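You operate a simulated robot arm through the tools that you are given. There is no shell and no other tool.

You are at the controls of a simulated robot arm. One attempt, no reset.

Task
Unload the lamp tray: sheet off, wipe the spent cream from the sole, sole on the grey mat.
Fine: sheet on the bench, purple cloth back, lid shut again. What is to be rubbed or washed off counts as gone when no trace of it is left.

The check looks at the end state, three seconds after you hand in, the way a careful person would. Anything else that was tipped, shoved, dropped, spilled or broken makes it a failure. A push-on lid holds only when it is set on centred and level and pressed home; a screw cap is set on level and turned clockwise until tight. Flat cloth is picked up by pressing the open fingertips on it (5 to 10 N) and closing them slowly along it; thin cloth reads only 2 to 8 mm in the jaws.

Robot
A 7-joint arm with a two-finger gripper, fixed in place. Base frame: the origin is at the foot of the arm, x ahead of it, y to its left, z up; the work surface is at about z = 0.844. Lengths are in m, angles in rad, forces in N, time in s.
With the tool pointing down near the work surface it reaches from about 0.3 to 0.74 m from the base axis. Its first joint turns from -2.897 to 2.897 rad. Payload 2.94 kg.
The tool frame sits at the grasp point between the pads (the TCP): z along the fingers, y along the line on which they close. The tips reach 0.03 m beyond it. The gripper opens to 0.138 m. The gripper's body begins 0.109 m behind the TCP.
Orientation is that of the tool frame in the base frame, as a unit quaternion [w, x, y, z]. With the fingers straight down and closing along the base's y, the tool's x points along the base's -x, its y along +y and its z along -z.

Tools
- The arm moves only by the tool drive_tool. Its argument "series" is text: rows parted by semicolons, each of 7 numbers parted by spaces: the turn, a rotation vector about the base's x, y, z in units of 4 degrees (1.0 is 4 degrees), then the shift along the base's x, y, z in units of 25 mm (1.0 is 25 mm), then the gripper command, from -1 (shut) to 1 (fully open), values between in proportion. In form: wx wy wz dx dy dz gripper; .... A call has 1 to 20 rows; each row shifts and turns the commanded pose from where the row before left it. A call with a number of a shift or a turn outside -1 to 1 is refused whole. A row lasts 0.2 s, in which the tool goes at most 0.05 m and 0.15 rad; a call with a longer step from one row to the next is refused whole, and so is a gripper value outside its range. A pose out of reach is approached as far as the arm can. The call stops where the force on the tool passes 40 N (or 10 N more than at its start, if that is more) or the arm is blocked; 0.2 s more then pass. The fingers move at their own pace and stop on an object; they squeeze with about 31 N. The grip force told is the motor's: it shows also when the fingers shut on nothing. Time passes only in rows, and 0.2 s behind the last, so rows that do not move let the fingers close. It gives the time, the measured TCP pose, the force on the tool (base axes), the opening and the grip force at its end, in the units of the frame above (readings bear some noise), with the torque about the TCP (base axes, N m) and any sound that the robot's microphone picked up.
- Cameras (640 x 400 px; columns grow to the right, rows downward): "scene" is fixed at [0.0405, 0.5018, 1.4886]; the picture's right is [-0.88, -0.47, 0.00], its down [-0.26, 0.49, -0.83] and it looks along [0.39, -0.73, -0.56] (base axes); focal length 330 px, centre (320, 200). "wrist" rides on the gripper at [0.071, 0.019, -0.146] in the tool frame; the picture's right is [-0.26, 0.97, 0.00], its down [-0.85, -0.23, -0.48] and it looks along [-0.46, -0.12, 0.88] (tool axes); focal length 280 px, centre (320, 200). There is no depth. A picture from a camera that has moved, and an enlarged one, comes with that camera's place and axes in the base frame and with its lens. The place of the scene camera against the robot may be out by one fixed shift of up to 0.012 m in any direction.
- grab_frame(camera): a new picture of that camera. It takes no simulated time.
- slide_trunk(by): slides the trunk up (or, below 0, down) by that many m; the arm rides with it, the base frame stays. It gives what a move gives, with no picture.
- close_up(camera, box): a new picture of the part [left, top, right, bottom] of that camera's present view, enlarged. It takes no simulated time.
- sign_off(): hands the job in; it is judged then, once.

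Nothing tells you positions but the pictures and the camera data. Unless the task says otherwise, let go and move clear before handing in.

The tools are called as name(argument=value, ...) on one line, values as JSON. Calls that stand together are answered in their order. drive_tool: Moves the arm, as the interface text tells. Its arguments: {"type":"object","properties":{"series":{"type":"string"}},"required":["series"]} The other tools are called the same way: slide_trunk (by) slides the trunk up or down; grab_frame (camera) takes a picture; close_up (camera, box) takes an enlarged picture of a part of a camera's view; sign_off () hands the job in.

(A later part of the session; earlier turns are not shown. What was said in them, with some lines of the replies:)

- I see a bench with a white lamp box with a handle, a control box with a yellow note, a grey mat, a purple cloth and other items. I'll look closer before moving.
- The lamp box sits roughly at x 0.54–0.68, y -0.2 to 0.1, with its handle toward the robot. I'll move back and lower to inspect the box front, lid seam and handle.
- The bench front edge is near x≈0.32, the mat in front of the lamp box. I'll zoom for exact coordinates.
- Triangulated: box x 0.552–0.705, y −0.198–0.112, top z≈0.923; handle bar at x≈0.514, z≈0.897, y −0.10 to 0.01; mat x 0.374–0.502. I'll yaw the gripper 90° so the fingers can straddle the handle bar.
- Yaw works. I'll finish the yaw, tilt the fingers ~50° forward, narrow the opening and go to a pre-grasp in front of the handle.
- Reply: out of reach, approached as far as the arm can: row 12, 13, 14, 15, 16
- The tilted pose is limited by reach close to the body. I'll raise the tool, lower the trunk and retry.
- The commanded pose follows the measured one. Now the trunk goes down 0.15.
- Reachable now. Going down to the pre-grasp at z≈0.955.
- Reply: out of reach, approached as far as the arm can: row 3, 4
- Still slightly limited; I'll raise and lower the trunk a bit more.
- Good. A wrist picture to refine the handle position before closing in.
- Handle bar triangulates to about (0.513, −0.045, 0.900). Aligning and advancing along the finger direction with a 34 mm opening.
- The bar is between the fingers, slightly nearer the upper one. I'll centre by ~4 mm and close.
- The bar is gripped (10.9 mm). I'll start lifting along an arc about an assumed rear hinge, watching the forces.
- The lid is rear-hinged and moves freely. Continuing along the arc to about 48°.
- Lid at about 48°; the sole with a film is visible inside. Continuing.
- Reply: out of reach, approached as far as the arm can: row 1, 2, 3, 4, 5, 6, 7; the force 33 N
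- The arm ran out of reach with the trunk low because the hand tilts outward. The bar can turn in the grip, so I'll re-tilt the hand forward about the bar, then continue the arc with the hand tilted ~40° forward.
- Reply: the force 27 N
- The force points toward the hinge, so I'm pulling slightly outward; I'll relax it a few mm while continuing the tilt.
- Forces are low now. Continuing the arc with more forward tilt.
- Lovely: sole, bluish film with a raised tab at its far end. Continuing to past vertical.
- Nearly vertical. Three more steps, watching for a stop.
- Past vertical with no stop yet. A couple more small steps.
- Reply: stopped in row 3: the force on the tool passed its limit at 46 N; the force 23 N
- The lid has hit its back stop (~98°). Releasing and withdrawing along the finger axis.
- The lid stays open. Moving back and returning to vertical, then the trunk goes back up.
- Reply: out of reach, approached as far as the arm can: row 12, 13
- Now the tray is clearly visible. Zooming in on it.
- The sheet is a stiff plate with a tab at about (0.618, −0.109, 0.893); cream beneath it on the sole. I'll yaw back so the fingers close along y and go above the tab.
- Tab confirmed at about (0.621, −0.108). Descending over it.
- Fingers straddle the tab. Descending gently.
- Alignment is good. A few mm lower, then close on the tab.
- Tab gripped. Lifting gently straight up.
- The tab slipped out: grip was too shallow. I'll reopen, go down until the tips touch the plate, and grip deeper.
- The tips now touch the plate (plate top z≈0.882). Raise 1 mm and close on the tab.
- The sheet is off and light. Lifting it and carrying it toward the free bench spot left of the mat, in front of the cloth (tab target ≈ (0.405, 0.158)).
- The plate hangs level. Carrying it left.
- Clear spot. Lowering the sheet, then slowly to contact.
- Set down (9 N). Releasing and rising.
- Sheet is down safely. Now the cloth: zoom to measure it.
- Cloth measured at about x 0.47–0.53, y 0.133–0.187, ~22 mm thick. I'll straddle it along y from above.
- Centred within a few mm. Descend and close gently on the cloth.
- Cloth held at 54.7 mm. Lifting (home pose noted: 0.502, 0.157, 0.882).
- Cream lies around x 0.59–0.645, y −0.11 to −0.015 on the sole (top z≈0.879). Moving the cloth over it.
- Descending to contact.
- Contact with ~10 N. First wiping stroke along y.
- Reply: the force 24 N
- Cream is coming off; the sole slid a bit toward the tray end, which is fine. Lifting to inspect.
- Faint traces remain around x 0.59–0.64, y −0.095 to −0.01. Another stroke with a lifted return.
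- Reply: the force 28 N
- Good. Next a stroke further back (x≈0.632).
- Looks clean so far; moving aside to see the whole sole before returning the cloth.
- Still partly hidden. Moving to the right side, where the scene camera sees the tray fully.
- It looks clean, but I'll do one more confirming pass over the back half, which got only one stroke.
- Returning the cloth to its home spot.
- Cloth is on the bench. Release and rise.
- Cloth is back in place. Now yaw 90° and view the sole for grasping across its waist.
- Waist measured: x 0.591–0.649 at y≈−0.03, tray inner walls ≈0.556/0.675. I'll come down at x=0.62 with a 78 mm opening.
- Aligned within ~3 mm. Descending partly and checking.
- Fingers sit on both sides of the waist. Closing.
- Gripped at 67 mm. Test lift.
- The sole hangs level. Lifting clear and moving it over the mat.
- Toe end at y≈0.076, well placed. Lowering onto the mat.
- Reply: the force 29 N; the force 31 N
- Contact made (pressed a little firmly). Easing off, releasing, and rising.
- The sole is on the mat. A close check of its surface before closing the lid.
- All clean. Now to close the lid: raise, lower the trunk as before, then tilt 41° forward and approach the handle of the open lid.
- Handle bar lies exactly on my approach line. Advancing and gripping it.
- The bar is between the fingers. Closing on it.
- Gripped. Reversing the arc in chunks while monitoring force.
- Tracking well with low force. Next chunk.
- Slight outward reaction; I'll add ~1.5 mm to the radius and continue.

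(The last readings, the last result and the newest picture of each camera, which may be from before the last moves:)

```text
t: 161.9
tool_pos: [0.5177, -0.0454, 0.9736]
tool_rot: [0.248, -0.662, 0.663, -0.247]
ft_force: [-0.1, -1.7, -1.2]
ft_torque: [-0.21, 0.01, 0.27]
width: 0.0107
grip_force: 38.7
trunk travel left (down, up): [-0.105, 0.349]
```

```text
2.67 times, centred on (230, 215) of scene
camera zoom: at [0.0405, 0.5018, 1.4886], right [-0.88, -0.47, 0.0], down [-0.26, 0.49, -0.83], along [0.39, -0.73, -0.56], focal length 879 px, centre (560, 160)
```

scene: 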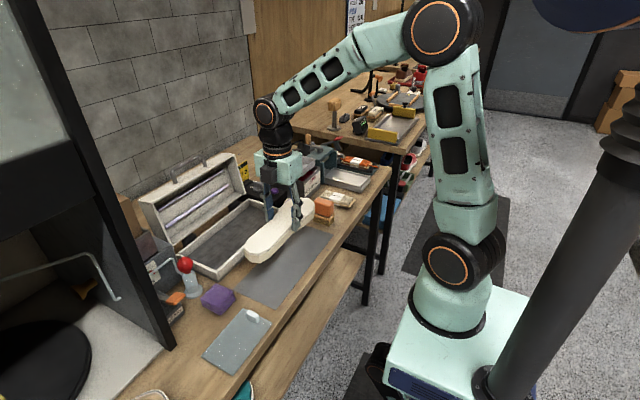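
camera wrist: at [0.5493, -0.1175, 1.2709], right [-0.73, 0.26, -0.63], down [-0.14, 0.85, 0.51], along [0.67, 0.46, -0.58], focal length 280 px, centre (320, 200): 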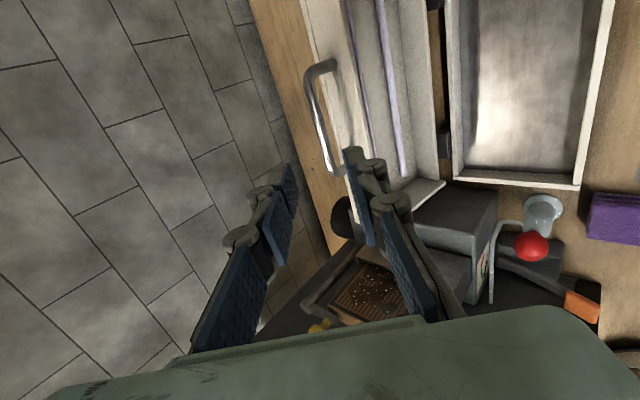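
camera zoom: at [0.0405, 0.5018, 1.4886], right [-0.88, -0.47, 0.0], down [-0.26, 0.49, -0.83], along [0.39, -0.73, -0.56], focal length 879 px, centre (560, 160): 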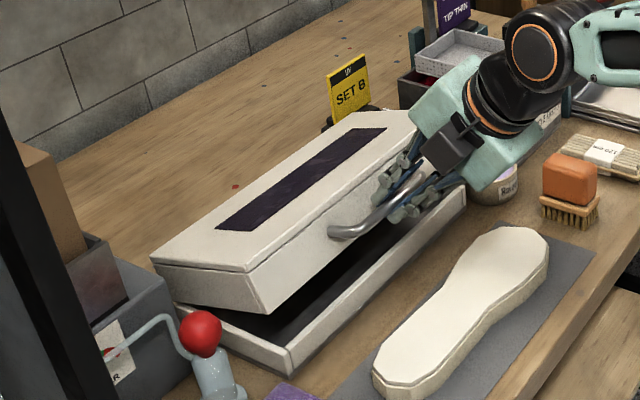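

drive_tool(series="0 0 0 -0.188 0 -0.492 -1;0 0 0 -0.156 0 -0.508 -1;0 0 0 -0.12 0 -0.516 -1")

drive_tool(series="0 0 0 -0.04 0 -0.262 -1;0 0 0 -0.03 0 -0.2 -1;0 0 0 0 0 0 -1")

close_up(camera="scene", box=[150, 160, 310, 290])

```text
t: 162.7
tool_pos: [0.507, -0.0469, 0.9353]
tool_rot: [0.249, -0.662, 0.662, -0.248]
ft_force: [0.3, -1.9, -1.1]
ft_torque: [-0.25, -0.06, 0.34]
width: 0.0113
grip_force: 38.2
trunk travel left (down, up): [-0.105, 0.349]
```

```text
t: 163.5
tool_pos: [0.5043, -0.0447, 0.9235]
tool_rot: [0.248, -0.662, 0.663, -0.247]
ft_force: [0.9, -3.2, -1.8]
ft_torque: [-0.55, -0.05, 0.17]
width: 0.0112
grip_force: 37.8
trunk travel left (down, up): [-0.105, 0.349]
```

```text
3.08 times, centred on (230, 225) of scene
camera zoom: at [0.0405, 0.5018, 1.4886], right [-0.88, -0.47, 0.0], down [-0.26, 0.49, -0.83], along [0.39, -0.73, -0.56], focal length 1014 px, centre (597, 123)
```

zoom: 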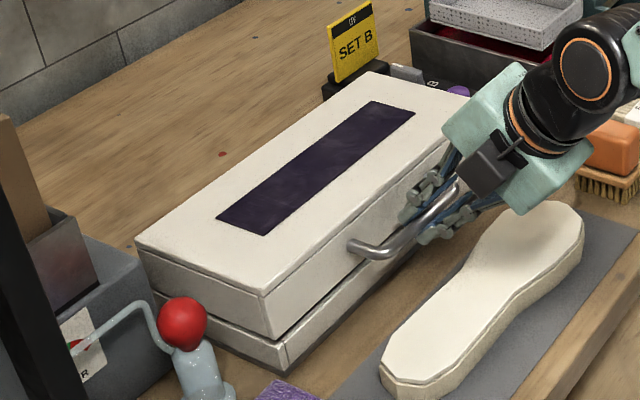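

Almost shut. Slow final steps until it seats.

drive_tool(series="0 0 0 -0.02 0 -0.14 -1;0 0 0 -0.015 0 -0.14 -1;0 0 0 0 0 0 -1")

drive_tool(series="0 0 0 0 0 -0.1 -1;0 0 0 0 0 0 -1")

close_up(camera="scene", box=[150, 160, 310, 290])

```text
t: 164.3
tool_pos: [0.5048, -0.0464, 0.9167]
tool_rot: [0.248, -0.661, 0.663, -0.247]
ft_force: [-1.7, -4.5, -0.9]
ft_torque: [-0.51, -0.01, 0.2]
width: 0.011
grip_force: 37.7
trunk travel left (down, up): [-0.105, 0.349]
```

```text
t: 164.9
tool_pos: [0.5041, -0.0468, 0.9163]
tool_rot: [0.251, -0.661, 0.662, -0.248]
ft_force: [-3.4, -4.0, 6.9]
ft_torque: [-0.23, -0.03, 0.47]
width: 0.0109
grip_force: 38.3
trunk travel left (down, up): [-0.105, 0.349]
```

```text
3.08 times, centred on (230, 225) of scene
camera zoom: at [0.0405, 0.5018, 1.4886], right [-0.88, -0.47, 0.0], down [-0.26, 0.49, -0.83], along [0.39, -0.73, -0.56], focal length 1014 px, centre (597, 123)
```

zoom: 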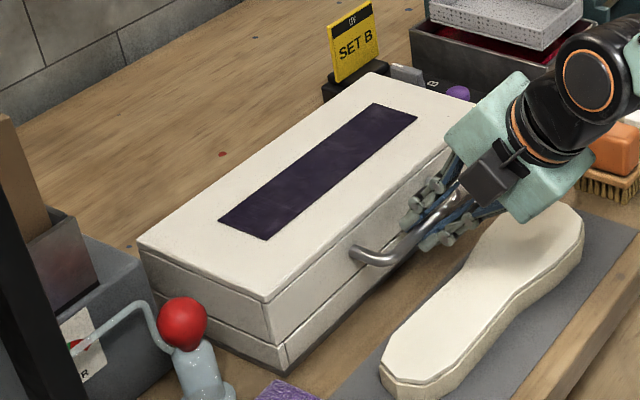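

Seated, seam closed. A slight extra press, then release and back out along the finger axis.

drive_tool(series="0 0 0 0 0 -0.08 -1;0 0 0 0 0 0 -1")

drive_tool(series="0 0 0 0 0 0.04 -0.9;0 0 0 0 0 0 -0.7;0 0 0 0 0 0 -0.5;0 0 0 0 0 0 -0.5;0 0 0 -0.33 0 0.38 -0.5;0 0 0 -0.657 0 0.754 -0.5;0 0 0 -0.657 0 0.754 -0.5;0 0 0 -0.4 0 0.9 -0.5;0 0 0 0 0 1 -0.5;0 0 0 0 0 1 -0.5;0 0 0 0 0 1 -0.5")

grab_frame(camera="scene")

close_up(camera="scene", box=[150, 160, 350, 330])

```text
t: 165.5
tool_pos: [0.5031, -0.0448, 0.9171]
tool_rot: [0.251, -0.66, 0.663, -0.25]
ft_force: [-3.0, -4.7, 20.0]
ft_torque: [-0.22, -0.18, 0.47]
width: 0.011
grip_force: 38.3
trunk travel left (down, up): [-0.105, 0.349]
```

```text
t: 167.9
tool_pos: [0.4527, -0.0456, 1.0596]
tool_rot: [-0.248, 0.662, -0.662, 0.248]
ft_force: [-0.6, 0.8, -0.2]
ft_torque: [0.02, 0.0, 0.0]
width: 0.0344
grip_force: 0.1
trunk travel left (down, up): [-0.105, 0.349]
```

```text
taken
```

scene: 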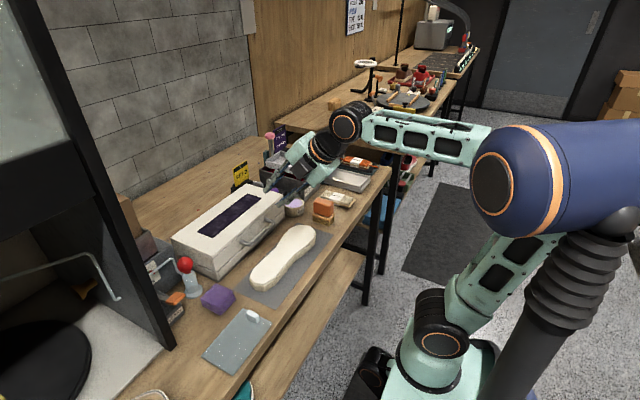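

```text
2.35 times, centred on (250, 245) of scene
camera zoom: at [0.0405, 0.5018, 1.4886], right [-0.88, -0.47, 0.0], down [-0.26, 0.49, -0.83], along [0.39, -0.73, -0.56], focal length 775 px, centre (485, 94)
```

zoom: 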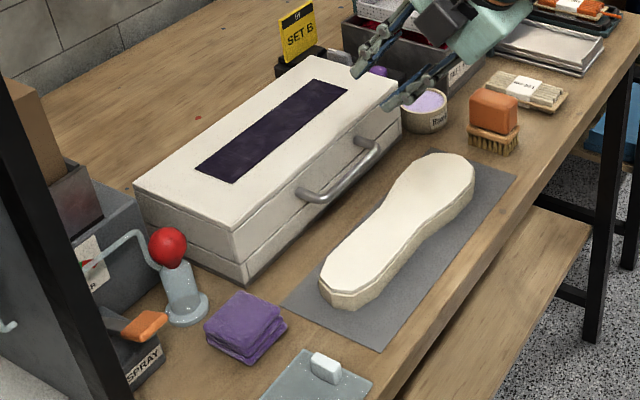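

Everything is in place. Moving the arm well clear and doing a final check.

drive_tool(series="0 0 0 -0.3 0 1 -0.5;0 0 0 -0.3 0 1 -0.5;0 0 0 0 0 1 -0.5;0 0 0 0 0 1 -0.5;0 0 0 0 0 1 -0.5;0 0 0 0 0 0 -0.5")

close_up(camera="scene", box=[160, 180, 300, 290])

close_up(camera="scene", box=[230, 120, 390, 240])

close_up(camera="scene", box=[150, 250, 330, 390])

```text
t: 169.3
tool_pos: [0.4391, -0.0451, 1.1866]
tool_rot: [-0.25, 0.663, -0.661, 0.248]
ft_force: [0.5, 0.8, -0.2]
ft_torque: [0.01, 0.02, -0.01]
width: 0.0344
grip_force: 0.0
trunk travel left (down, up): [-0.105, 0.349]
```

```text
3.64 times, centred on (230, 235) of scene
camera zoom: at [0.0405, 0.5018, 1.4886], right [-0.88, -0.47, 0.0], down [-0.26, 0.49, -0.83], along [0.39, -0.73, -0.56], focal length 1198 px, centre (647, 73)
```

zoom: 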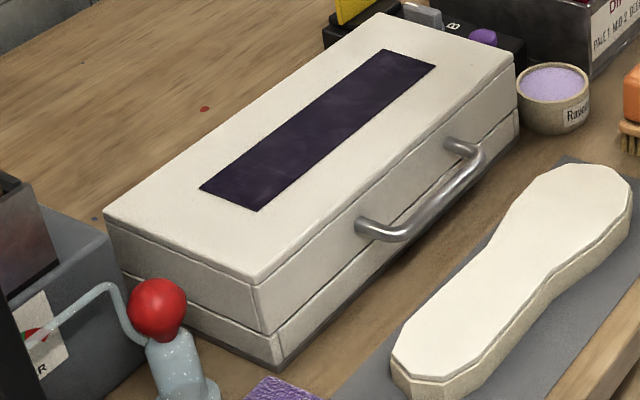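

```text
3.33 times, centred on (310, 180) of scene
camera zoom: at [0.0405, 0.5018, 1.4886], right [-0.88, -0.47, 0.0], down [-0.26, 0.49, -0.83], along [0.39, -0.73, -0.56], focal length 1098 px, centre (353, 267)
```

zoom: 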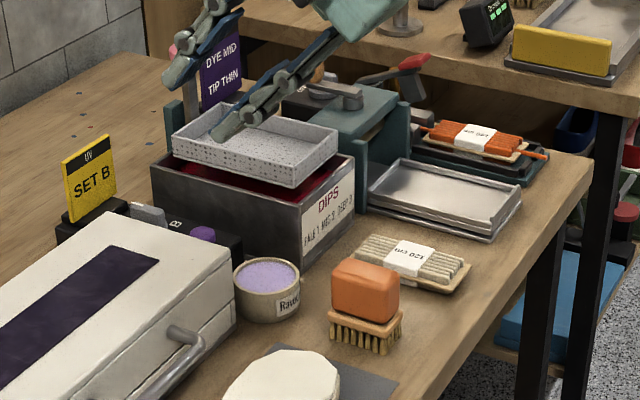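

```text
2.86 times, centred on (240, 320) of scene
camera zoom: at [0.0405, 0.5018, 1.4886], right [-0.88, -0.47, 0.0], down [-0.26, 0.49, -0.83], along [0.39, -0.73, -0.56], focal length 942 px, centre (549, -143)
```

zoom: 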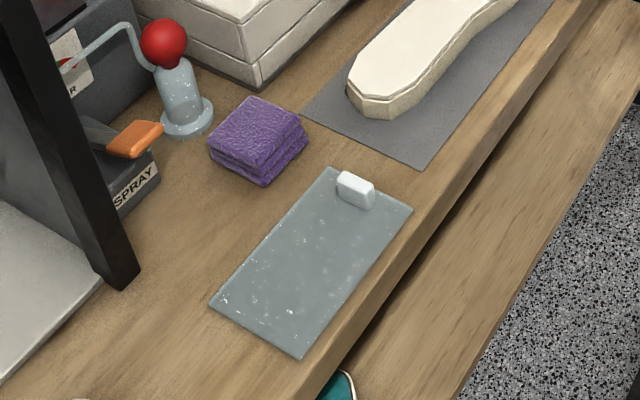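

The lid is shut, the sole is clean on the grey mat, the sheet lies on the bench and the cloth is back where it was. Nothing else looks disturbed and the arm is clear, so I'm handing in.

sign_off()

```text
The job is handed in.
```

The lamp tray is unloaded, and I've handed the job in; no verdict has come back. In the last pictures:

- **Sheet:** it lies flat on the bench, to the left of the mat. It slipped out of the fingers once inside the tray before I got a firm hold.
- **Sole:** no trace of cream shows on it after four wiping strokes. It sits fully on the grey mat. I set it down more firmly than needed, at about 30 N, and see no mark from that.
- **Cloth:** it is back where it was, within a couple of millimetres. It picked up the wiped cream on its underside.
- **Lid:** it is shut and pressed home, and the seam is closed.

I saw nothing else moved, tipped or spilled. The gripper is empty and the arm is clear of the bench.
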